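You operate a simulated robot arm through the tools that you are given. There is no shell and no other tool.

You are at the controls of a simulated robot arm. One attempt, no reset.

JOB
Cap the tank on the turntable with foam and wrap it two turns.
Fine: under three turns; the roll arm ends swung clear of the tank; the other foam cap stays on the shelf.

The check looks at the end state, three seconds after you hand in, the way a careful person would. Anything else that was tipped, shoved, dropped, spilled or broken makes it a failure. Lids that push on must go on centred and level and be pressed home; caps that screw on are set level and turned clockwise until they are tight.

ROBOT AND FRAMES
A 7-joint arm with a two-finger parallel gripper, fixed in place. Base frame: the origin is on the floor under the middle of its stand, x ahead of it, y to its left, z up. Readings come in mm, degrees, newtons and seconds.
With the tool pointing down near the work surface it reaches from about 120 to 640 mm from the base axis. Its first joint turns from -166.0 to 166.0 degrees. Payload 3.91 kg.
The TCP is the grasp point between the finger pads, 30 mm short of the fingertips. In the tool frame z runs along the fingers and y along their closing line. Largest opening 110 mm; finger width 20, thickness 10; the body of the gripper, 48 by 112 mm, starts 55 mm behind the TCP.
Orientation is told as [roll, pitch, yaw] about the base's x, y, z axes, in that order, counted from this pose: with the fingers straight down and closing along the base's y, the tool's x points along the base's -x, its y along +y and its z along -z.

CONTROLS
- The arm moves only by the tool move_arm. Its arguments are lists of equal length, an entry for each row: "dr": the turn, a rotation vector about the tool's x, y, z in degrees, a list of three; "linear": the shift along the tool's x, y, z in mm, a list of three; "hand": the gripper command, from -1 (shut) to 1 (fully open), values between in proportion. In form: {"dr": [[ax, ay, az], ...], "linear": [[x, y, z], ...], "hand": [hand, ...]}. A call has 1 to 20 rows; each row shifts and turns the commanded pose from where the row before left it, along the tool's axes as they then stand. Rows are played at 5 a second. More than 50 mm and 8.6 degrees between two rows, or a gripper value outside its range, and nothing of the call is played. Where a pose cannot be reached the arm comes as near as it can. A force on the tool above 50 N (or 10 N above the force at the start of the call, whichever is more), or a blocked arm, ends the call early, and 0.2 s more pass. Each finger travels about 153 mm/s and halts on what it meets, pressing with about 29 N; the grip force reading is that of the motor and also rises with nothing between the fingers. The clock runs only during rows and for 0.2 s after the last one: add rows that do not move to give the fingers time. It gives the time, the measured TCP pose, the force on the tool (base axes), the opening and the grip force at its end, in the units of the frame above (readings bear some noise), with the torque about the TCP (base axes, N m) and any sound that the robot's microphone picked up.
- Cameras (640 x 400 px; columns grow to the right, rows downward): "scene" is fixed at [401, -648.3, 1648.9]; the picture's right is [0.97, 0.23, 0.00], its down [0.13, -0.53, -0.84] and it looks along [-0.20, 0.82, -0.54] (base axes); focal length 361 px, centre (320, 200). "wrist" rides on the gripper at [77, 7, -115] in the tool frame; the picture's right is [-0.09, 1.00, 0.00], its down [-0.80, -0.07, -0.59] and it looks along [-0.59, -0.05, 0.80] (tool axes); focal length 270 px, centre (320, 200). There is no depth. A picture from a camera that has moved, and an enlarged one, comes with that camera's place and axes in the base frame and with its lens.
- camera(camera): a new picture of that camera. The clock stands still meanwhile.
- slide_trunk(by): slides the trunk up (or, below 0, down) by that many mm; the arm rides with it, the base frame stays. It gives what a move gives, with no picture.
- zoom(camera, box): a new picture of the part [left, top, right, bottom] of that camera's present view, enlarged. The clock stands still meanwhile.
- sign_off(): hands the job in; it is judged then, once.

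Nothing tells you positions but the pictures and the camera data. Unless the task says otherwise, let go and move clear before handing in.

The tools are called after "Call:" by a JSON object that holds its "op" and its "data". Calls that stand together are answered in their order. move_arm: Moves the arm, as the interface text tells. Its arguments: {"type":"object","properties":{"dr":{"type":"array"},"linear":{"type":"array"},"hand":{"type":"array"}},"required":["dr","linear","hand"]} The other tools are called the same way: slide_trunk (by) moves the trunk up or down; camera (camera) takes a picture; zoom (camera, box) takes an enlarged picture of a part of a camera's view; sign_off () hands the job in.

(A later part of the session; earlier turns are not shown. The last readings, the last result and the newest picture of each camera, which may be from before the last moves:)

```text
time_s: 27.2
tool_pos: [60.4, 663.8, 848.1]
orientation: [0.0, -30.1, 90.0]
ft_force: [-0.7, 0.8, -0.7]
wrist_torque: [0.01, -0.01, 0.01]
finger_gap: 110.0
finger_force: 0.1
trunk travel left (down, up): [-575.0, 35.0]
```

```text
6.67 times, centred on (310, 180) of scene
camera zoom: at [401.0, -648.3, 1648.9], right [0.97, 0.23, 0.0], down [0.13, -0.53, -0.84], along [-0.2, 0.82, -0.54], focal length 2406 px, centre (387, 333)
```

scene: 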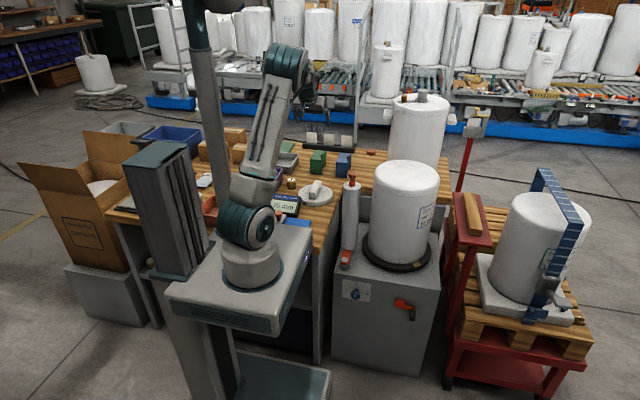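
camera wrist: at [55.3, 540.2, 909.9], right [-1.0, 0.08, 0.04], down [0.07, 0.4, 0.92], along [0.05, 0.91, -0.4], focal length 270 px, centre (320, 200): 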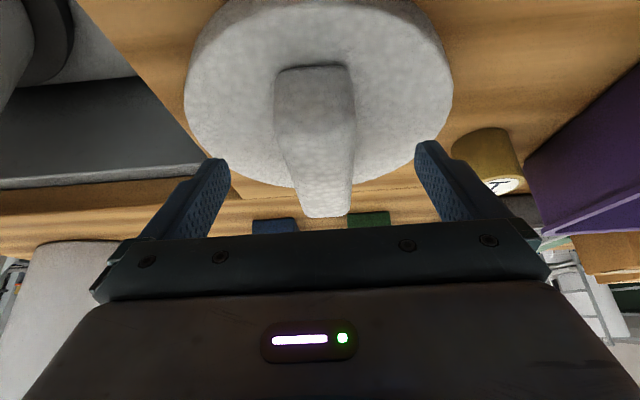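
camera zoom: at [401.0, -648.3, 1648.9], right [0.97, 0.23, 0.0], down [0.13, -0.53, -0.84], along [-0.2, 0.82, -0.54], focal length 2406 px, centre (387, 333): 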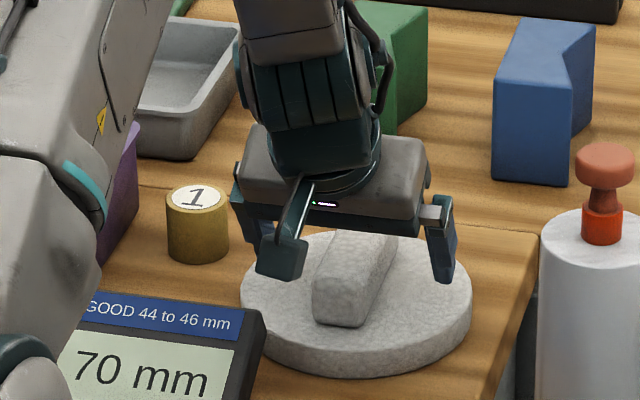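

Call:
{"op": "move_arm", "data": {"dr": [[0, 0, 0], [0, 0, 0], [0, 0, 0], [0, 0, 0], [0, 0, 0]], "linear": [[0, 0, 0], [0, 0, 0], [0, 0, 0], [0, 0, 0], [0, 0, 0]], "hand": [0, -0.4, -1, -1, -1]}}

Call:
{"op": "zoom", "data": {"camera": "scene", "box": [270, 150, 350, 210]}}

Call:
{"op": "camera", "data": {"camera": "wrist"}}

```text
time_s: 28.4
tool_pos: [61.2, 663.8, 848.8]
orientation: [0.0, -30.0, 90.0]
ft_force: [-0.6, -0.6, -0.2]
wrist_torque: [-0.02, 0.01, 0.0]
finger_gap: 35.0
finger_force: 29.2
trunk travel left (down, up): [-575.0, 35.0]
```

```text
6.67 times, centred on (310, 180) of scene
camera zoom: at [401.0, -648.3, 1648.9], right [0.97, 0.23, 0.0], down [0.13, -0.53, -0.84], along [-0.2, 0.82, -0.54], focal length 2406 px, centre (387, 333)
```

zoom: 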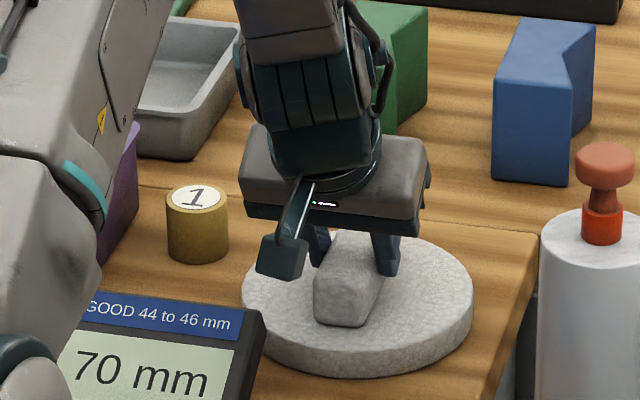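

```text
taken
camera wrist: at [55.4, 540.3, 910.0], right [-1.0, 0.08, 0.04], down [0.07, 0.4, 0.92], along [0.05, 0.91, -0.4], focal length 270 px, centre (320, 200)
```

wrist: 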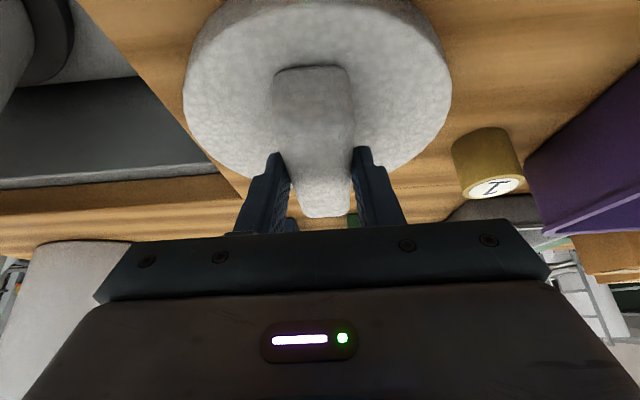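

The cap is gripped across its 35 mm rib. I'll lift straight up and check that it hangs level.

Call:
{"op": "move_arm", "data": {"dr": [[0, 0, 0], [0, 0, 0], [0, 0, 0], [0, 0, 0], [0, 0, 0], [0, 0, 0], [0, 0, 0], [0, 0, 0]], "linear": [[-10, 0, -17.3], [-10, 0, -17.3], [-15, 0, -26], [-20, 0, -34.6], [-20, 0, -34.6], [-20, 0, -34.6], [-20, 0, -34.6], [0, 0, 0]], "hand": [-1, -1, -1, -1, -1, -1, -1, -1]}}

Call:
{"op": "camera", "data": {"camera": "wrist"}}

Call:
{"op": "zoom", "data": {"camera": "scene", "box": [230, 60, 390, 160]}}

```text
time_s: 30.2
tool_pos: [60.9, 663.0, 1077.6]
orientation: [0.0, -30.1, 90.0]
ft_force: [-0.2, -0.2, -0.5]
wrist_torque: [0.0, -0.01, -0.01]
finger_gap: 0.0
finger_force: 28.9
trunk travel left (down, up): [-575.0, 35.0]
```

```text
taken
camera wrist: at [55.0, 539.0, 1137.4], right [-1.0, 0.08, 0.04], down [0.07, 0.4, 0.92], along [0.05, 0.91, -0.4], focal length 270 px, centre (320, 200)
```

wrist: 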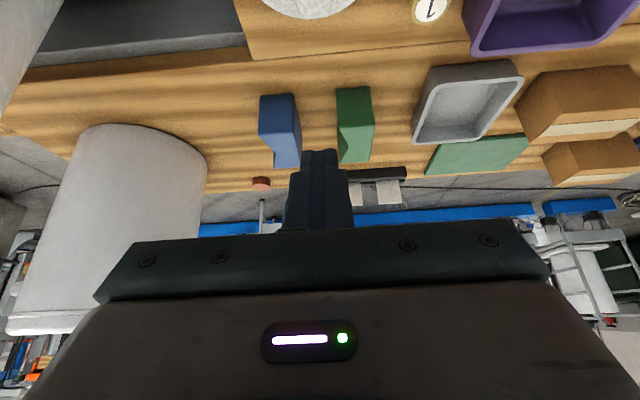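

```text
4.00 times, centred on (310, 110) of scene
camera zoom: at [401.0, -648.3, 1648.9], right [0.97, 0.23, 0.0], down [0.13, -0.53, -0.84], along [-0.2, 0.82, -0.54], focal length 1444 px, centre (360, 560)
```

zoom: 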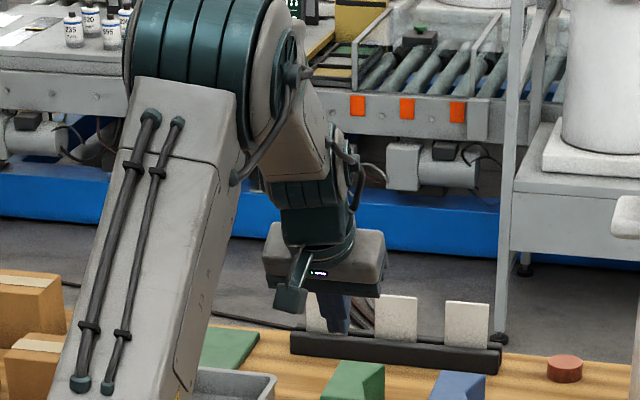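

The cap slipped out and the fingers shut empty. I'll see where the cap is now.

Call:
{"op": "zoom", "data": {"camera": "scene", "box": [260, 150, 360, 215]}}

Call:
{"op": "zoom", "data": {"camera": "wrist", "box": [220, 0, 460, 60]}}

```text
6.15 times, centred on (310, 182) of scene
camera zoom: at [401.0, -648.3, 1648.9], right [0.97, 0.23, 0.0], down [0.13, -0.53, -0.84], along [-0.2, 0.82, -0.54], focal length 2221 px, centre (382, 308)
```

zoom: 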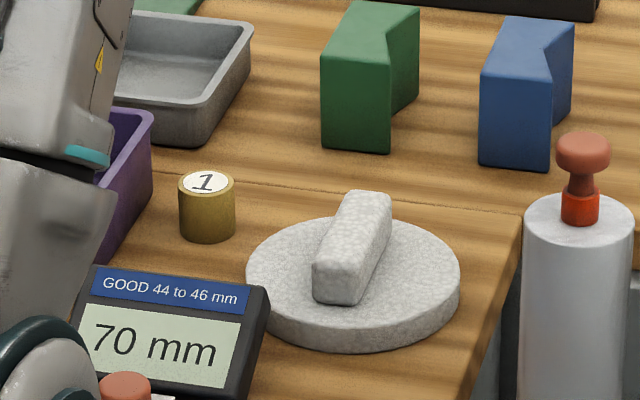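

```text
2.67 times, centred on (340, 30) of wrist
camera zoom: at [55.0, 539.0, 1137.4], right [-1.0, 0.08, 0.04], down [0.07, 0.4, 0.92], along [0.05, 0.91, -0.4], focal length 721 px, centre (267, 653)
```

zoom: 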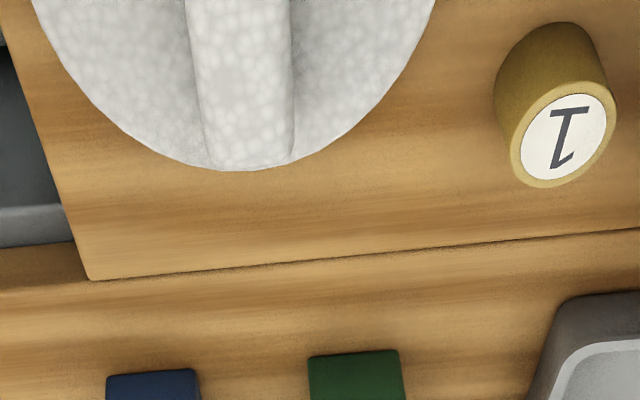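

The cap hasn't moved from its spot, so the fingers must have slid up the rib. I'll open, go back down a little deeper, and lift slowly while watching the force.

Call:
{"op": "move_arm", "data": {"dr": [[0, 0, 0], [0, 0, 0], [0, 0, 0], [0, 0, 0], [0, 0, 0], [0, 0, 0], [0, 0, 0], [0, 0, 0], [0, 0, 0]], "linear": [[0, 0, 0], [0, 0, 0], [18.3, 0, 34], [19, 0, 33], [19, 0, 33], [19, 0, 33], [19, 0, 33], [18, 0, 31.5], [0, 0, 0]], "hand": [1, 1, 1, 1, 1, 1, 1, 1, 1]}}

```text
time_s: 32.2
tool_pos: [62.0, 666.9, 849.0]
orientation: [0.0, -30.0, 90.1]
ft_force: [-0.5, 0.5, -1.0]
wrist_torque: [0.01, 0.03, -0.01]
finger_gap: 110.1
finger_force: 0.0
trunk travel left (down, up): [-575.0, 35.0]
```

Call:
{"op": "move_arm", "data": {"dr": [[0, 0, 0], [0, 0, 0], [0, 0, 0]], "linear": [[1, 1.5, 1.73], [1, 0, 1.73], [0, 0, 0]], "hand": [1, 1, 1]}}

Call:
{"op": "camera", "data": {"camera": "wrist"}}

Call:
{"op": "zoom", "data": {"camera": "scene", "box": [290, 160, 340, 210]}}

```text
time_s: 33.0
tool_pos: [58.9, 667.5, 845.5]
orientation: [0.0, -30.0, 90.0]
ft_force: [-0.6, -0.9, 0.5]
wrist_torque: [-0.01, -0.01, 0.0]
finger_gap: 110.0
finger_force: 0.0
trunk travel left (down, up): [-575.0, 35.0]
```

```text
taken
camera wrist: at [53.1, 543.3, 907.4], right [-1.0, 0.08, 0.04], down [0.07, 0.4, 0.92], along [0.05, 0.91, -0.4], focal length 270 px, centre (320, 200)
```

wrist: 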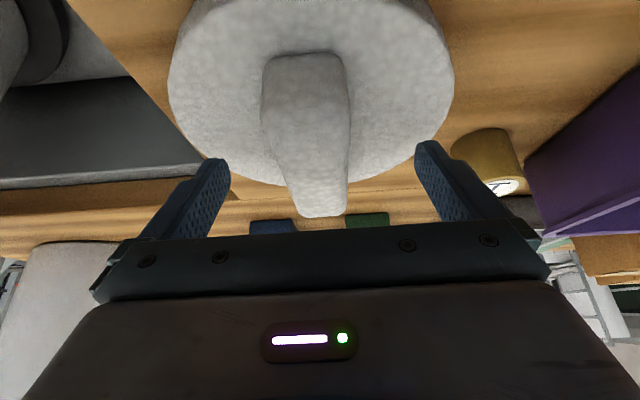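

```text
8.00 times, centred on (315, 185) of scene
camera zoom: at [401.0, -648.3, 1648.9], right [0.97, 0.23, 0.0], down [0.13, -0.53, -0.84], along [-0.2, 0.82, -0.54], focal length 2887 px, centre (360, 320)
```

zoom: 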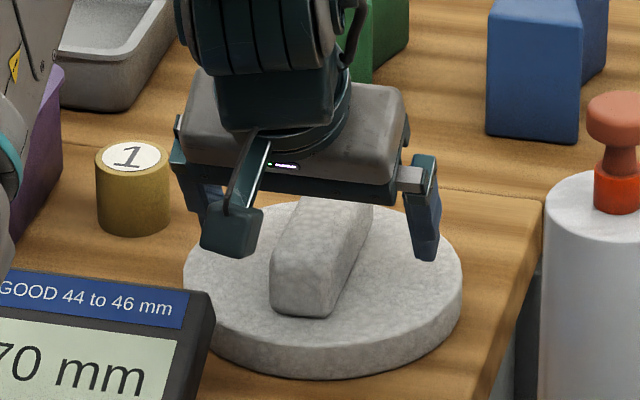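

Call:
{"op": "move_arm", "data": {"dr": [[0, 0, 0], [0, 0, 0]], "linear": [[1, -1, 1.73], [0, 0, 0]], "hand": [1, 1]}}

Call:
{"op": "move_arm", "data": {"dr": [[0, 0, 0], [0, 0, 0], [0, 0, 0], [0, 0, 0], [0, 0, 0], [0, 0, 0]], "linear": [[0, 0, 0], [0, 0, 0], [0, 0, 0], [0, 0, 0], [0, 0, 0], [0, 0, 0]], "hand": [0, -0.3, -1, -1, -1, -1]}}

Call:
{"op": "move_arm", "data": {"dr": [[0, 0, 0], [0, 0, 0], [0, 0, 0]], "linear": [[-0.5, 0, -0.87], [-0.5, 0, -0.87], [-0.5, 0, -0.87]], "hand": [-1, -1, -1]}}

```text
time_s: 33.6
tool_pos: [59.3, 667.5, 844.4]
orientation: [0.0, -30.0, 90.0]
ft_force: [0.6, -0.3, -0.6]
wrist_torque: [-0.03, 0.01, 0.02]
finger_gap: 110.0
finger_force: 0.0
trunk travel left (down, up): [-575.0, 35.0]
```

```text
time_s: 35.0
tool_pos: [58.3, 668.4, 845.4]
orientation: [0.0, -30.0, 90.0]
ft_force: [-0.3, 0.1, -0.3]
wrist_torque: [0.03, 0.06, 0.0]
finger_gap: 35.3
finger_force: 29.3
trunk travel left (down, up): [-575.0, 35.0]
```

```text
time_s: 35.8
tool_pos: [59.2, 667.2, 847.2]
orientation: [-0.1, -30.0, 90.0]
ft_force: [1.3, -0.1, -1.0]
wrist_torque: [-0.01, -0.01, 0.0]
finger_gap: 34.9
finger_force: 29.0
trunk travel left (down, up): [-575.0, 35.0]
```

Call:
{"op": "move_arm", "data": {"dr": [[0, 0, 0], [0, 0, 0], [0, 0, 0], [0, 0, 0], [0, 0, 0]], "linear": [[-1, 0, -1.73], [-1, 0, -1.73], [-1, 0, -1.73], [-1, 0, -1.73], [0, 0, 0]], "hand": [-1, -1, -1, -1, -1]}}

Call:
{"op": "zoom", "data": {"camera": "scene", "box": [290, 160, 340, 210]}}

Call:
{"op": "camera", "data": {"camera": "wrist"}}

```text
time_s: 37.0
tool_pos: [57.6, 668.1, 855.3]
orientation: [0.0, -30.0, 90.0]
ft_force: [0.9, 0.1, -1.2]
wrist_torque: [0.01, -0.01, -0.01]
finger_gap: 35.1
finger_force: 28.9
trunk travel left (down, up): [-575.0, 35.0]
```

```text
8.00 times, centred on (315, 185) of scene
camera zoom: at [401.0, -648.3, 1648.9], right [0.97, 0.23, 0.0], down [0.13, -0.53, -0.84], along [-0.2, 0.82, -0.54], focal length 2887 px, centre (360, 320)
```

zoom: 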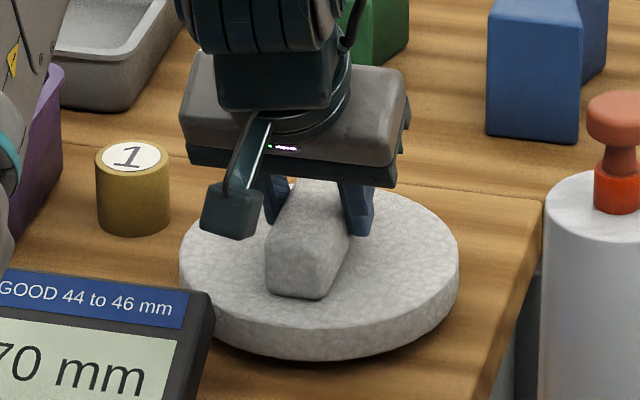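

```text
taken
camera wrist: at [53.2, 543.7, 917.8], right [-1.0, 0.08, 0.04], down [0.07, 0.4, 0.92], along [0.05, 0.91, -0.4], focal length 270 px, centre (320, 200)
```

wrist: 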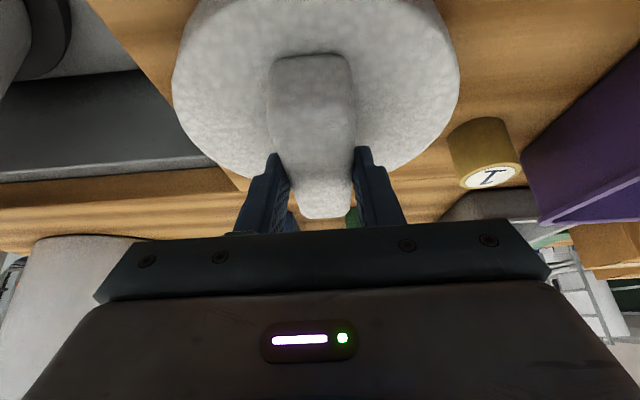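

A slow lift works: the cap is off the bench and level in the grip. I'll keep raising it gently in small steps.

Call:
{"op": "move_arm", "data": {"dr": [[0, 0, 0], [0, 0, 0], [0, 0, 0], [0, 0, 0], [0, 0, 0], [0, 0, 0], [0, 0, 0], [0, 0, 0], [0, 0, 0], [0, 0, 0], [0, 0, 0], [0, 0, 0], [0, 0, 0], [0, 0, 0], [0, 0, 0], [0, 0, 0], [0, 0, 0], [0, 0, 0], [0, 0, 0], [0, 0, 0]], "linear": [[-1, 0, -1.73], [-1.5, 0, -2.6], [-2, 0, -3.46], [-2.5, 0, -4.33], [-3, 0, -5.2], [-3, 0, -5.2], [-3, 0, -5.2], [-3, 0, -5.2], [-3, 0, -5.2], [-3, 0, -5.2], [-3, 0, -5.2], [-3, 0, -5.2], [-3, 0, -5.2], [-3, 0, -5.2], [-3, 0, -5.2], [-3, 0, -5.2], [-2.5, 0, -4.33], [-2, 0, -3.46], [-1.5, 0, -2.6], [-1, 0, -1.73]], "hand": [-1, -1, -1, -1, -1, -1, -1, -1, -1, -1, -1, -1, -1, -1, -1, -1, -1, -1, -1, -1]}}

Call:
{"op": "zoom", "data": {"camera": "scene", "box": [270, 130, 350, 210]}}

```text
time_s: 41.2
tool_pos: [57.9, 668.3, 955.3]
orientation: [0.0, -29.9, 90.1]
ft_force: [-0.2, -0.2, -1.0]
wrist_torque: [0.01, -0.01, 0.03]
finger_gap: 35.3
finger_force: 29.3
trunk travel left (down, up): [-575.0, 35.0]
```

```text
5.00 times, centred on (310, 170) of scene
camera zoom: at [401.0, -648.3, 1648.9], right [0.97, 0.23, 0.0], down [0.13, -0.53, -0.84], along [-0.2, 0.82, -0.54], focal length 1804 px, centre (370, 350)
```

zoom: 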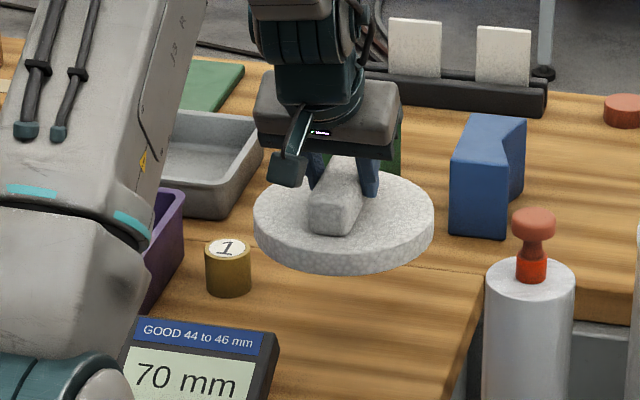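

Call:
{"op": "move_arm", "data": {"dr": [[0, 0, 0], [0, 0, 0], [0, 0, 0], [0, 0, 0], [0, 0, 0], [0, 0, 0], [0, 0, 0], [0, 0, 0], [0, 0, 0], [0, 0, 0], [0, 0, 0], [0, 0, 0], [0, 0, 0], [0, 0, 0], [0, 0, 0], [0, 0, 0], [0, 0, 0], [0, 0, 0], [0, 0, 0], [0, 0, 0]], "linear": [[-1, 0, -1.73], [-1.5, 0, -2.6], [-2, 0, -3.46], [-3, 0, -5.2], [-4, 0, -6.93], [-4, 0, -6.93], [-4, 0, -6.93], [-4, 0, -6.93], [-4, 0, -6.93], [-4, 0, -6.93], [-4, 0, -6.93], [-4, 0, -6.93], [-4, 0, -6.93], [-4, 0, -6.93], [-4, 0, -6.93], [-4, 0, -6.93], [-3, 0, -5.2], [-2, 0, -3.46], [-1.5, 0, -2.6], [-1, 0, -1.73]], "hand": [-1, -1, -1, -1, -1, -1, -1, -1, -1, -1, -1, -1, -1, -1, -1, -1, -1, -1, -1, -1]}}

Call:
{"op": "camera", "data": {"camera": "wrist"}}

Call:
{"op": "camera", "data": {"camera": "scene"}}

```text
time_s: 45.4
tool_pos: [59.0, 666.3, 1080.8]
orientation: [0.0, -30.0, 90.1]
ft_force: [-1.4, 0.0, -0.2]
wrist_torque: [0.01, 0.01, 0.02]
finger_gap: 35.3
finger_force: 29.3
trunk travel left (down, up): [-575.0, 35.0]
```

```text
taken
camera wrist: at [54.3, 543.4, 1143.7], right [-1.0, 0.08, 0.04], down [0.07, 0.4, 0.92], along [0.05, 0.91, -0.4], focal length 270 px, centre (320, 200)
```

wrist: 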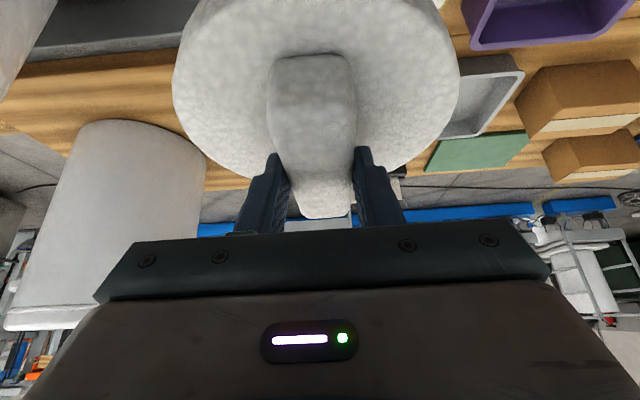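

```text
taken
```

scene: 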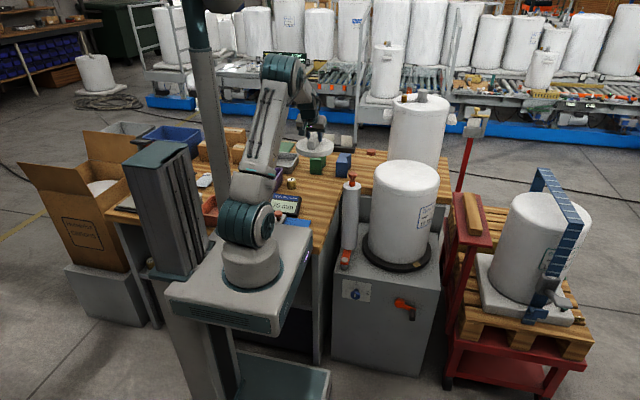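

The cap is held steady, with its centre about 5 mm outward of the TCP. I'll carry it slowly around toward the tank, turning the tool so it keeps pointing radially.

Call:
{"op": "move_arm", "data": {"dr": [[0.25, 0, 0.433], [0.25, 0, 0.433], [0.5, 0, 0.866], [0.5, 0, 0.866], [0.5, 0, 0.866], [0.5, 0, 0.866], [0.5, 0, 0.866], [0.5, 0, 0.866], [0.5, 0, 0.866], [0.5, 0, 0.866], [0.5, 0, 0.866], [0.5, 0, 0.866], [0.5, 0, 0.866], [0.5, 0, 0.866], [0.5, 0, 0.866], [0.5, 0, 0.866], [0.5, 0, 0.866], [0.25, 0, 0.433], [0.25, 0, 0.433]], "linear": [[0.38, -5.32, -0.45], [0.38, -5.32, -0.45], [0.76, -10.64, -0.9], [0.76, -10.64, -0.9], [0.76, -10.64, -0.9], [0.12, -10.69, -0.53], [0.12, -10.69, -0.53], [0.12, -10.69, -0.53], [0.12, -10.69, -0.53], [-0.53, -10.69, -0.16], [-0.53, -10.69, -0.16], [-0.53, -10.69, -0.16], [-0.53, -10.69, -0.16], [-1.17, -10.64, 0.22], [-1.17, -10.64, 0.22], [-1.17, -10.64, 0.22], [-1.17, -10.64, 0.22], [-0.91, -5.27, 0.29], [-0.91, -5.27, 0.29]], "hand": [-1, -1, -1, -1, -1, -1, -1, -1, -1, -1, -1, -1, -1, -1, -1, -1, -1, -1, -1]}}

Call:
{"op": "camera", "data": {"camera": "wrist"}}

Call:
{"op": "camera", "data": {"camera": "scene"}}

```text
time_s: 49.4
tool_pos: [240.1, 643.4, 1087.5]
orientation: [0.0, -30.1, 72.9]
ft_force: [0.4, -0.5, -0.9]
wrist_torque: [0.02, 0.02, 0.0]
finger_gap: 35.3
finger_force: 29.7
trunk travel left (down, up): [-575.0, 35.0]
```

```text
taken
camera wrist: at [197.2, 527.7, 1149.5], right [-0.93, 0.36, 0.04], down [0.18, 0.36, 0.92], along [0.32, 0.86, -0.4], focal length 270 px, centre (320, 200)
```

wrist: 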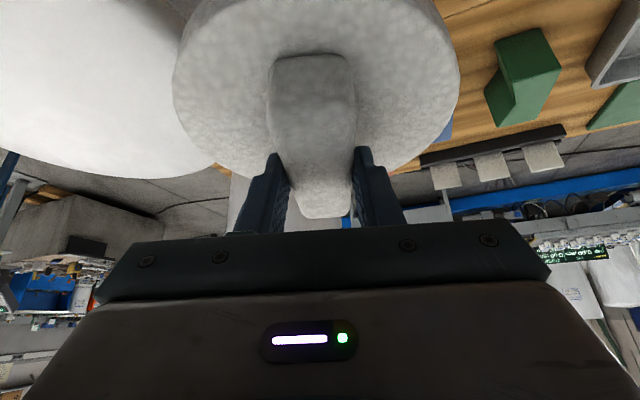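

```text
taken
```

scene: 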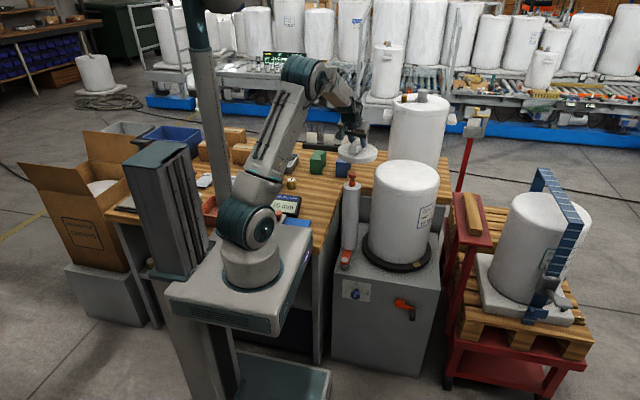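

Call:
{"op": "move_arm", "data": {"dr": [[0.25, 0, 0.433], [0.25, 0, 0.433], [0.5, 0, 0.866], [0.5, 0, 0.866], [0.5, 0, 0.866], [0.5, 0, 0.866], [0.5, 0, 0.866], [0.5, 0, 0.866], [0.5, 0, 0.866], [0.5, 0, 0.866], [0.5, 0, 0.866], [0.5, 0, 0.866], [0.5, 0, 0.866], [0.5, 0, 0.866], [0.5, 0, 0.866], [0.5, 0, 0.866], [0.25, 0, 0.433], [0.25, 0, 0.433]], "linear": [[-0.91, -5.27, 0.29], [-0.91, -5.27, 0.29], [-1.82, -10.54, 0.59], [-1.82, -10.54, 0.59], [-2.45, -10.38, 0.95], [-2.45, -10.38, 0.95], [-2.45, -10.38, 0.95], [-2.45, -10.38, 0.95], [-3.07, -10.18, 1.31], [-3.07, -10.18, 1.31], [-3.07, -10.18, 1.31], [-3.07, -10.18, 1.31], [-3.67, -9.92, 1.66], [-3.67, -9.92, 1.66], [-3.67, -9.92, 1.66], [-3.67, -9.92, 1.66], [-2.13, -4.8, 1], [-2.13, -4.8, 1]], "hand": [-1, -1, -1, -1, -1, -1, -1, -1, -1, -1, -1, -1, -1, -1, -1, -1, -1, -1]}}

Call:
{"op": "camera", "data": {"camera": "wrist"}}

Call:
{"op": "zoom", "data": {"camera": "scene", "box": [330, 90, 490, 190]}}

```text
time_s: 53.2
tool_pos: [408.4, 620.0, 1096.1]
orientation: [0.1, -29.9, 56.9]
ft_force: [0.4, 0.2, -0.6]
wrist_torque: [0.0, 0.03, 0.01]
finger_gap: 35.1
finger_force: 29.5
trunk travel left (down, up): [-575.0, 35.0]
```

```text
taken
camera wrist: at [337.0, 520.5, 1157.6], right [-0.79, 0.61, 0.04], down [0.28, 0.29, 0.91], along [0.54, 0.74, -0.4], focal length 270 px, centre (320, 200)
```

wrist: 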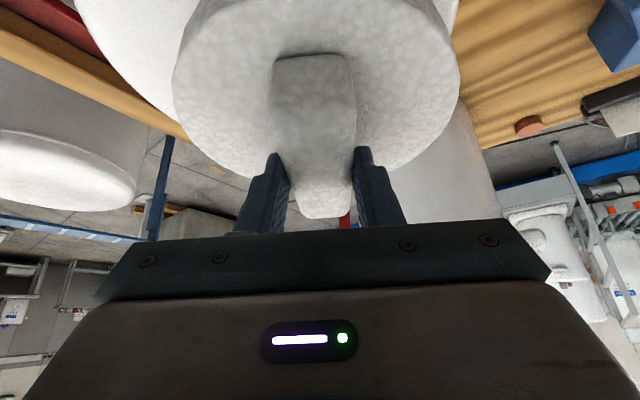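

```text
4.00 times, centred on (410, 140) of scene
camera zoom: at [401.0, -648.3, 1648.9], right [0.97, 0.23, 0.0], down [0.13, -0.53, -0.84], along [-0.2, 0.82, -0.54], focal length 1444 px, centre (-40, 440)
```

zoom: 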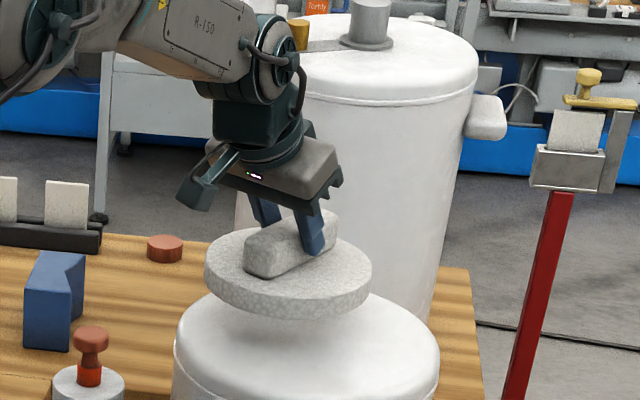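

Call:
{"op": "move_arm", "data": {"dr": [[0.3, 0, 0.52], [0.3, 0, 0.52], [0.3, 0, 0.52], [0.3, 0, 0.52], [0.3, 0, 0.52], [0, 0, 0]], "linear": [[-2.81, -5.78, 1.62], [-2.81, -5.78, 1.62], [-2.81, -5.78, 1.62], [-2.81, -5.78, 1.62], [-2.81, -5.78, 1.62], [0, 0, 0]], "hand": [-1, -1, -1, -1, -1, -1]}}

Call:
{"op": "camera", "data": {"camera": "wrist"}}

Call:
{"op": "zoom", "data": {"camera": "scene", "box": [350, 110, 460, 210]}}

```text
time_s: 54.6
tool_pos: [442.4, 618.6, 1095.4]
orientation: [-0.1, -30.0, 53.9]
ft_force: [0.3, 0.4, -0.9]
wrist_torque: [0.01, -0.02, 0.0]
finger_gap: 35.0
finger_force: 29.2
trunk travel left (down, up): [-575.0, 35.0]
```

```text
taken
camera wrist: at [365.2, 521.5, 1157.3], right [-0.76, 0.65, 0.04], down [0.29, 0.28, 0.92], along [0.58, 0.71, -0.4], focal length 270 px, centre (320, 200)
```

wrist: 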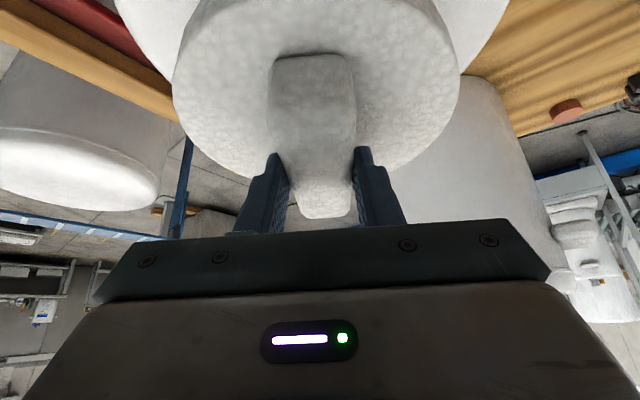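

```text
4.00 times, centred on (405, 160) of scene
camera zoom: at [401.0, -648.3, 1648.9], right [0.97, 0.23, 0.0], down [0.13, -0.53, -0.84], along [-0.2, 0.82, -0.54], focal length 1444 px, centre (-20, 360)
```

zoom: 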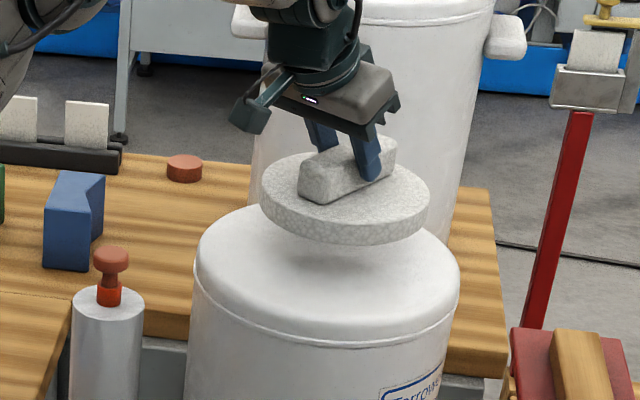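

The cap is above the tank. I'll check the centring more precisely before lowering.

Call:
{"op": "zoom", "data": {"camera": "scene", "box": [362, 140, 452, 200]}}

Call:
{"op": "zoom", "data": {"camera": "wrist", "box": [90, 0, 540, 200]}}

```text
6.67 times, centred on (407, 170) of scene
camera zoom: at [401.0, -648.3, 1648.9], right [0.97, 0.23, 0.0], down [0.13, -0.53, -0.84], along [-0.2, 0.82, -0.54], focal length 2406 px, centre (-260, 400)
```

zoom: 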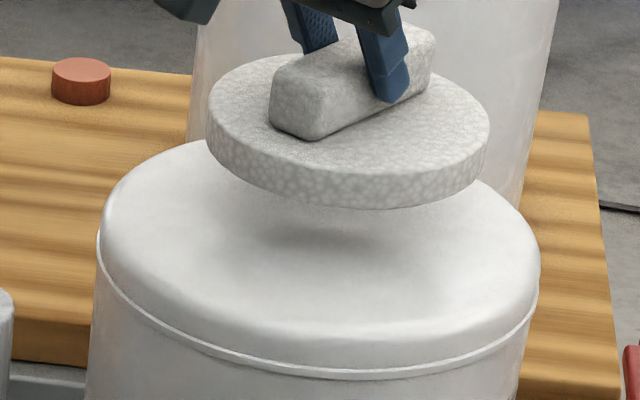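

```text
1.42 times, centred on (315, 100) of wrist
camera zoom: at [365.2, 521.5, 1157.3], right [-0.76, 0.65, 0.04], down [0.29, 0.28, 0.92], along [0.58, 0.71, -0.4], focal length 384 px, centre (327, 342)
```

zoom: 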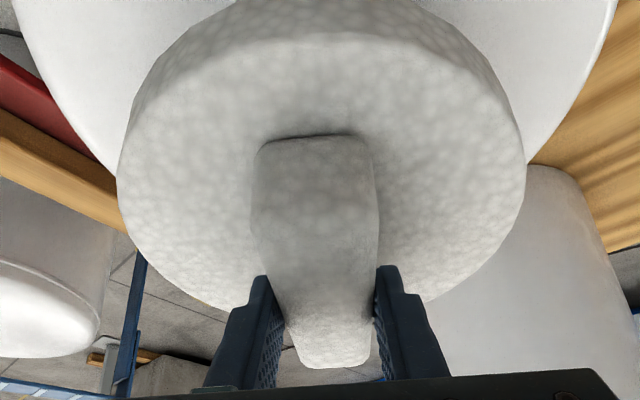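

Relative to the tank, the cap sits a few mm too far to the right in the scene view. I'll shift it left by about 4.5 mm while lowering it most of the way.

Call:
{"op": "move_arm", "data": {"dr": [[0, 0, 0], [0, 0, 0], [0, 0, 0], [0, 0, 0], [0, 0, 0], [0, 0, 0], [0, 0, 0], [0, 0, 0], [0, 0, 0]], "linear": [[1.5, 0.37, 2.2], [2.87, 0.37, 4.12], [2.87, 0.37, 4.12], [2.87, 0.37, 4.12], [2.87, 0.37, 4.12], [2.87, 0.37, 4.12], [2.87, 0.37, 4.12], [1.5, 0.37, 2.2], [0, 0, 0]], "hand": [-1, -1, -1, -1, -1, -1, -1, -1, -1]}}

Call:
{"op": "zoom", "data": {"camera": "scene", "box": [362, 140, 452, 200]}}

Call:
{"op": "zoom", "data": {"camera": "wrist", "box": [90, 0, 540, 200]}}

```text
time_s: 56.6
tool_pos: [438.1, 619.3, 1060.0]
orientation: [0.1, -30.0, 53.9]
ft_force: [0.2, 0.1, -0.2]
wrist_torque: [-0.03, -0.01, 0.02]
finger_gap: 35.1
finger_force: 28.9
trunk travel left (down, up): [-575.0, 35.0]
```

```text
6.67 times, centred on (407, 170) of scene
camera zoom: at [401.0, -648.3, 1648.9], right [0.97, 0.23, 0.0], down [0.13, -0.53, -0.84], along [-0.2, 0.82, -0.54], focal length 2406 px, centre (-260, 400)
```

zoom: 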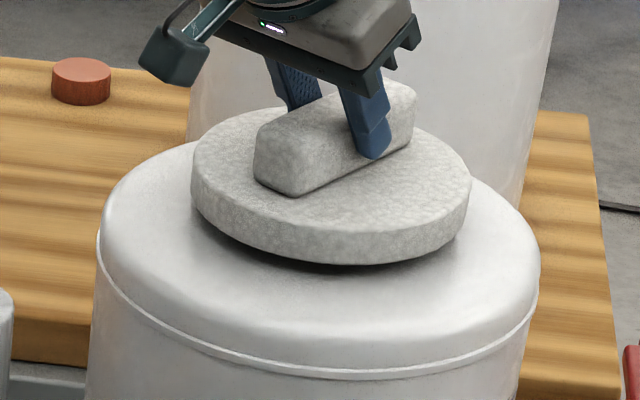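

```text
1.42 times, centred on (315, 100) of wrist
camera zoom: at [360.6, 523.1, 1121.2], right [-0.76, 0.65, 0.04], down [0.29, 0.28, 0.92], along [0.58, 0.71, -0.4], focal length 384 px, centre (327, 342)
```

zoom: 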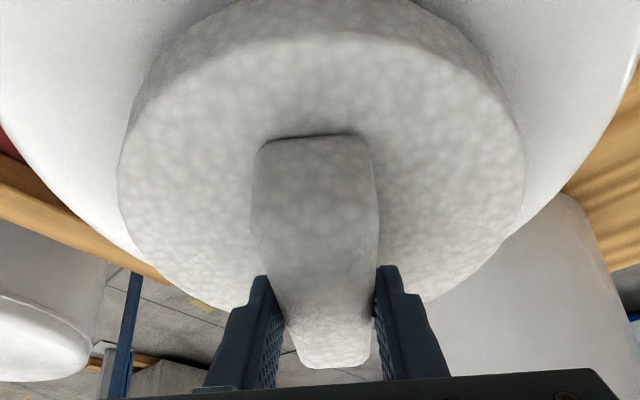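

The cap is within 2–3 mm of centre. I'll make a tiny correction and lower in small steps until the force shows contact.

Call:
{"op": "move_arm", "data": {"dr": [[0, 0, 0], [0, 0, 0], [0, 0, 0], [0, 0, 0], [0, 0, 0]], "linear": [[1.9, 0.9, 2.2], [1.5, 0, 2.6], [1.5, 0, 2.6], [1, 0, 1.73], [0, 0, 0]], "hand": [-1, -1, -1, -1, -1]}}

Call:
{"op": "zoom", "data": {"camera": "scene", "box": [362, 140, 452, 200]}}

```text
time_s: 57.8
tool_pos: [436.8, 619.2, 1048.4]
orientation: [-0.1, -30.0, 53.9]
ft_force: [-0.2, 0.8, -0.7]
wrist_torque: [0.01, 0.0, -0.01]
finger_gap: 35.4
finger_force: 28.9
trunk travel left (down, up): [-575.0, 35.0]
```

```text
6.67 times, centred on (407, 170) of scene
camera zoom: at [401.0, -648.3, 1648.9], right [0.97, 0.23, 0.0], down [0.13, -0.53, -0.84], along [-0.2, 0.82, -0.54], focal length 2406 px, centre (-260, 400)
```

zoom: 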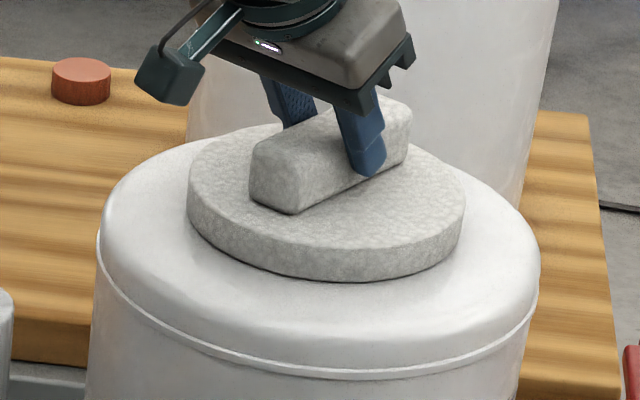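

Call:
{"op": "move_arm", "data": {"dr": [[0, 0, 0], [0, 0, 0], [0, 0, 0]], "linear": [[0.75, 0, 1.3], [0.75, 0, 1.3], [0, 0, 0]], "hand": [-1, -1, -1]}}

Call:
{"op": "move_arm", "data": {"dr": [[0, 0, 0], [0, 0, 0], [0, 0, 0]], "linear": [[0.75, 0, 1.3], [0.75, 0, 1.3], [0, 0, 0]], "hand": [-1, -1, -1]}}

```text
time_s: 58.6
tool_pos: [435.7, 618.5, 1048.6]
orientation: [0.1, -30.3, 53.8]
ft_force: [3.1, 2.4, 15.6]
wrist_torque: [-0.54, 0.32, 0.0]
finger_gap: 35.4
finger_force: 29.8
trunk travel left (down, up): [-575.0, 35.0]
```

```text
time_s: 59.4
tool_pos: [435.8, 618.1, 1047.2]
orientation: [0.1, -30.4, 53.9]
ft_force: [5.7, 5.1, 26.8]
wrist_torque: [0.19, -0.24, 0.06]
finger_gap: 35.1
finger_force: 28.8
trunk travel left (down, up): [-575.0, 35.0]
```

Contact: the cap is down, pressed with about 27 N. I'll look at it before letting go.

Call:
{"op": "zoom", "data": {"camera": "scene", "box": [362, 140, 452, 200]}}

Call:
{"op": "zoom", "data": {"camera": "wrist", "box": [90, 0, 540, 200]}}

```text
6.67 times, centred on (407, 170) of scene
camera zoom: at [401.0, -648.3, 1648.9], right [0.97, 0.23, 0.0], down [0.13, -0.53, -0.84], along [-0.2, 0.82, -0.54], focal length 2406 px, centre (-260, 400)
```

zoom: 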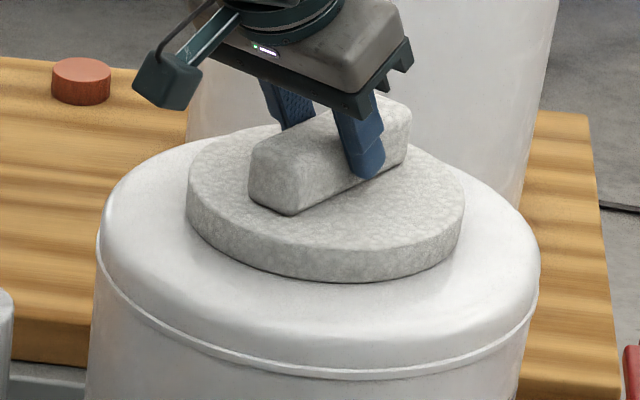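

```text
1.42 times, centred on (315, 100) of wrist
camera zoom: at [358.6, 521.2, 1108.3], right [-0.76, 0.65, 0.05], down [0.29, 0.27, 0.92], along [0.58, 0.71, -0.39], focal length 384 px, centre (327, 342)
```

zoom: 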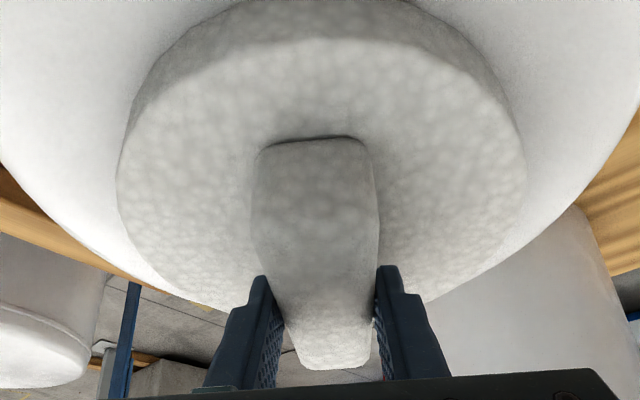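

The cap sits level on the tank, centred to within about 4 mm. I'll ease the pressure, open the fingers and back off along the tool axis.

Call:
{"op": "move_arm", "data": {"dr": [[0, 0, 0], [0, 0, 0], [0, 0, 0], [0, 0, 0], [0, 0, 0], [0, 0, 0]], "linear": [[-0.75, 0, -1.3], [-0.5, 0, -0.87], [0, 0, 0], [0, 0, 0], [0, 0, 0], [0, 0, 0]], "hand": [-1, -1, -0.3, -0.1, 0.2, 0.3]}}

Call:
{"op": "zoom", "data": {"camera": "scene", "box": [362, 140, 452, 200]}}

```text
time_s: 60.8
tool_pos: [436.4, 618.3, 1046.9]
orientation: [0.1, -29.9, 53.9]
ft_force: [0.3, 0.5, -0.2]
wrist_torque: [0.0, -0.01, -0.03]
finger_gap: 71.5
finger_force: 0.1
trunk travel left (down, up): [-575.0, 35.0]
```

```text
6.67 times, centred on (407, 170) of scene
camera zoom: at [401.0, -648.3, 1648.9], right [0.97, 0.23, 0.0], down [0.13, -0.53, -0.84], along [-0.2, 0.82, -0.54], focal length 2406 px, centre (-260, 400)
```

zoom: 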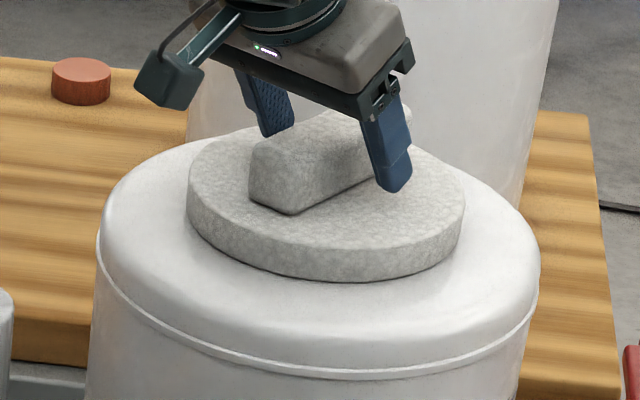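

Call:
{"op": "move_arm", "data": {"dr": [[0, 0, 0], [0, 0, 0], [0, 0, 0], [0, 0, 0], [0, 0, 0], [0, 0, 0], [0, 7.5, 0], [0, 7.5, 0], [0, 7.5, 0], [0, 7.5, 0], [0, 0, 0]], "linear": [[-5, 0, -8.66], [-10, 0, -17.3], [-15, 0, -26], [7.7, 0, -28.7], [7.7, 0, -28.7], [7.7, 0, -28.7], [0, 0, 0], [0, 0, 0], [0, 0, 0], [0, 0, 0], [0, 0, 0]], "hand": [0.5, 0.5, 0.5, 0.5, 0.5, 1, 1, 1, 1, 1, 1]}}

Call:
{"op": "camera", "data": {"camera": "wrist"}}

Call:
{"op": "zoom", "data": {"camera": "scene", "box": [340, 130, 470, 280]}}

```text
time_s: 63.2
tool_pos: [398.7, 565.3, 1169.5]
orientation: [0.1, 0.1, 54.0]
ft_force: [-0.3, 0.1, 0.0]
wrist_torque: [0.03, 0.01, 0.02]
finger_gap: 109.9
finger_force: 0.0
trunk travel left (down, up): [-575.0, 35.0]
```

```text
taken
camera wrist: at [349.5, 508.0, 1284.7], right [-0.75, 0.66, 0.0], down [0.53, 0.61, 0.59], along [0.39, 0.45, -0.81], focal length 270 px, centre (320, 200)
```

wrist: 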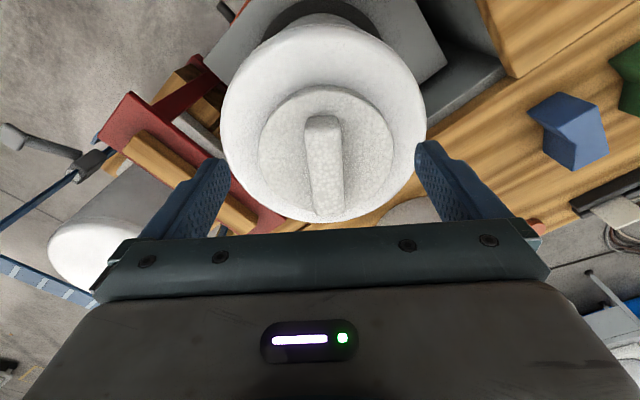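

```text
2.67 times, centred on (405, 205) of scene
camera zoom: at [401.0, -648.3, 1648.9], right [0.97, 0.23, 0.0], down [0.13, -0.53, -0.84], along [-0.2, 0.82, -0.54], focal length 962 px, centre (93, 187)
```

zoom: 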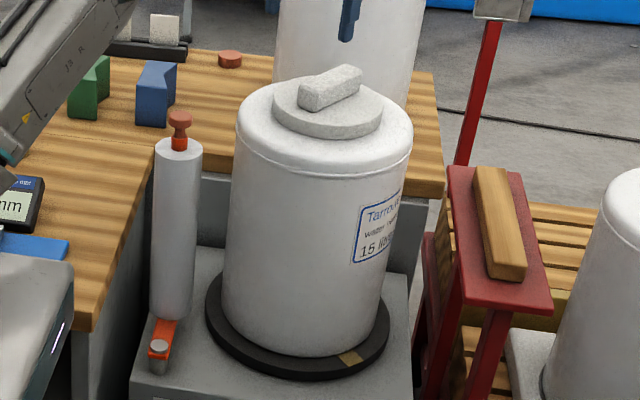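

Call:
{"op": "zoom", "data": {"camera": "wrist", "box": [200, 0, 440, 235]}}

Call:
{"op": "zoom", "data": {"camera": "scene", "box": [362, 140, 452, 200]}}

```text
1.70 times, centred on (320, 118) of wrist
camera zoom: at [349.5, 508.0, 1284.7], right [-0.75, 0.66, 0.0], down [0.53, 0.61, 0.59], along [0.39, 0.45, -0.81], focal length 460 px, centre (320, 340)
```

zoom: 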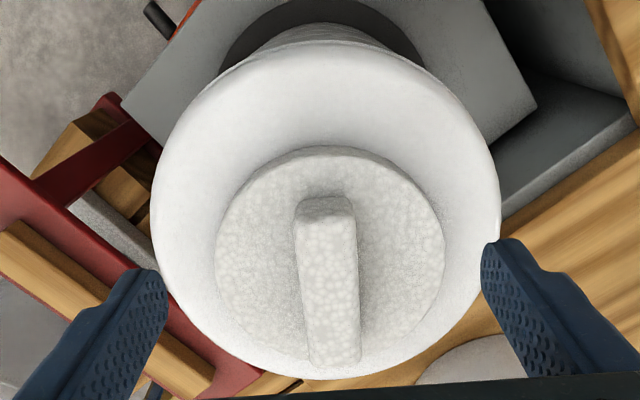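

```text
6.67 times, centred on (407, 170) of scene
camera zoom: at [401.0, -648.3, 1648.9], right [0.97, 0.23, 0.0], down [0.13, -0.53, -0.84], along [-0.2, 0.82, -0.54], focal length 2406 px, centre (-260, 400)
```

zoom: 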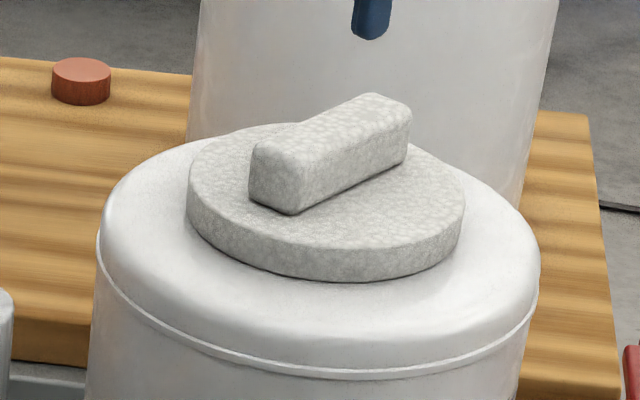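

The cap is on, about 3–4 mm off centre at most, and level. Next is the roll arm, so I'll move over its orange knob for a close look.

Call:
{"op": "move_arm", "data": {"dr": [[0, 0, 0], [0, 0, 0], [0, 0, 0], [0, 0, 0], [0, 0, 0], [0, 0, 0], [0, 0, -6], [0, 0, -6], [0, 0, 0]], "linear": [[26.3, 17.8, 0], [26.3, 17.8, 0], [26.3, 17.8, 0], [26.3, 17.8, 0], [26.3, 17.8, 0], [26.3, 17.8, 0], [0, 0, 20], [0, 0, 20], [0, 0, 0]], "hand": [1, 1, 1, 1, 1, 1, 1, 1, 1]}}

Call:
{"op": "camera", "data": {"camera": "wrist"}}

```text
time_s: 65.2
tool_pos: [220.2, 500.9, 1127.3]
orientation: [0.0, 0.0, 66.1]
ft_force: [0.1, 0.8, 0.3]
wrist_torque: [0.0, 0.05, 0.03]
finger_gap: 110.0
finger_force: 0.0
trunk travel left (down, up): [-575.0, 35.0]
```

```text
taken
camera wrist: at [183.7, 433.5, 1242.3], right [-0.87, 0.49, 0.0], down [0.39, 0.7, 0.59], along [0.29, 0.52, -0.8], focal length 270 px, centre (320, 200)
```

wrist: 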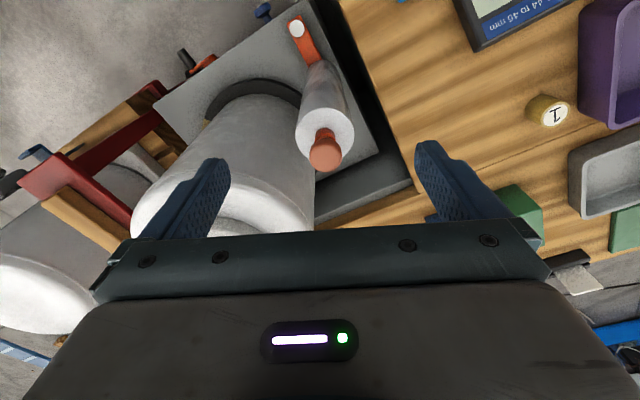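

Call:
{"op": "zoom", "data": {"camera": "wrist", "box": [230, 0, 420, 190]}}

Call:
{"op": "zoom", "data": {"camera": "scene", "box": [330, 165, 380, 275]}}

Call:
{"op": "zoom", "data": {"camera": "scene", "box": [335, 165, 371, 190]}}

```text
2.11 times, centred on (325, 95) of wrist
camera zoom: at [183.7, 433.5, 1242.3], right [-0.87, 0.49, 0.0], down [0.39, 0.7, 0.59], along [0.29, 0.52, -0.8], focal length 569 px, centre (310, 421)
```

zoom: 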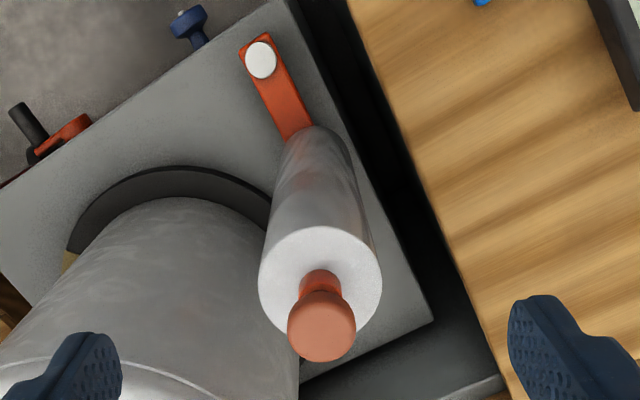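

```text
3.64 times, centred on (355, 220) of scene
camera zoom: at [401.0, -648.3, 1648.9], right [0.97, 0.23, 0.0], down [0.13, -0.53, -0.84], along [-0.2, 0.82, -0.54], focal length 1312 px, centre (193, 127)
```

zoom: 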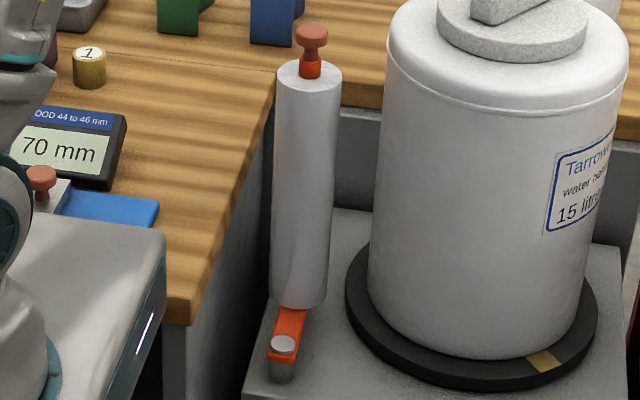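

```text
16.00 times, centred on (353, 178) of scene
camera zoom: at [401.0, -648.3, 1648.9], right [0.97, 0.23, 0.0], down [0.13, -0.53, -0.84], along [-0.2, 0.82, -0.54], focal length 5774 px, centre (-208, 560)
```

zoom: 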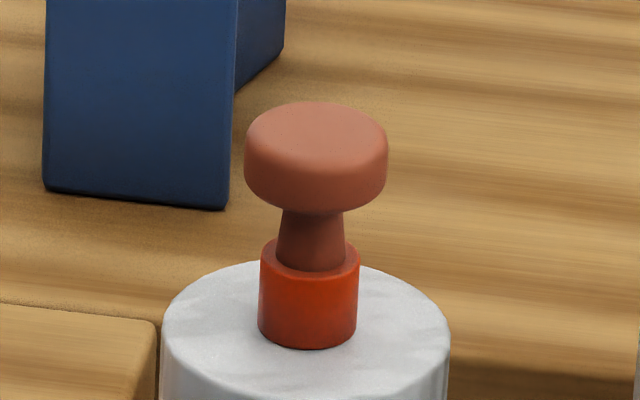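

The roll axis is at about (241, 548) with the knob head topping out near z≈992. The arm's pivot is near (241, 450), so it swings on a radius of about 98 mm. I'll take hold of the knob from above with the fingers aligned along the swing direction.

Call:
{"op": "move_arm", "data": {"dr": [[0, 0, -8], [0, 0, -8], [0, 0, -8], [0, 0, 0], [0, 0, 0], [0, 0, 0]], "linear": [[0, 0, 0], [0, 0, 0], [0, 0, 0], [-24, -10.5, 31], [-24, -10.5, 31], [0, 0, 0]], "hand": [1, 1, 1, 0.2, 0.2, 0.2]}}

Call:
{"op": "camera", "data": {"camera": "wrist"}}

Call:
{"op": "zoom", "data": {"camera": "scene", "box": [310, 120, 410, 220]}}

```text
time_s: 66.6
tool_pos: [243.0, 550.2, 1066.2]
orientation: [0.0, 0.0, 90.0]
ft_force: [-0.2, -1.5, -1.0]
wrist_torque: [-0.04, -0.02, 0.0]
finger_gap: 66.0
finger_force: 0.1
trunk travel left (down, up): [-575.0, 35.0]
```

```text
taken
camera wrist: at [237.6, 472.5, 1181.4], right [-1.0, 0.09, 0.0], down [0.07, 0.8, 0.59], along [0.05, 0.59, -0.8], focal length 270 px, centre (320, 200)
```

wrist: 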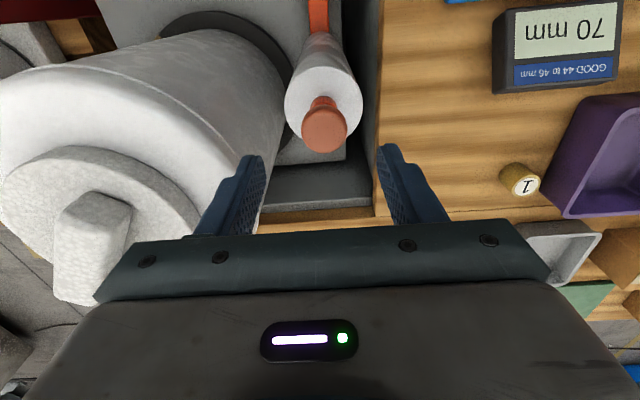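

```text
4.00 times, centred on (360, 170) of scene
camera zoom: at [401.0, -648.3, 1648.9], right [0.97, 0.23, 0.0], down [0.13, -0.53, -0.84], along [-0.2, 0.82, -0.54], focal length 1444 px, centre (160, 320)
```

zoom: 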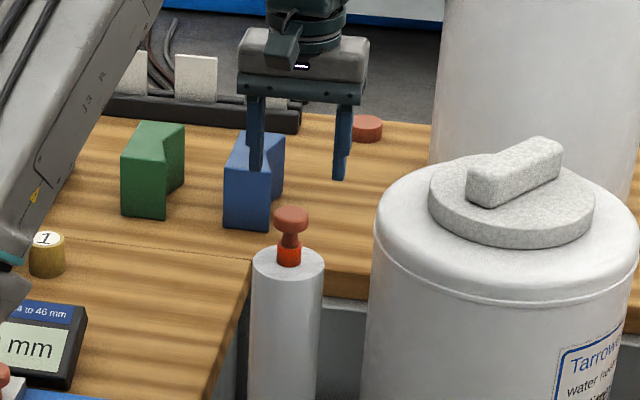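

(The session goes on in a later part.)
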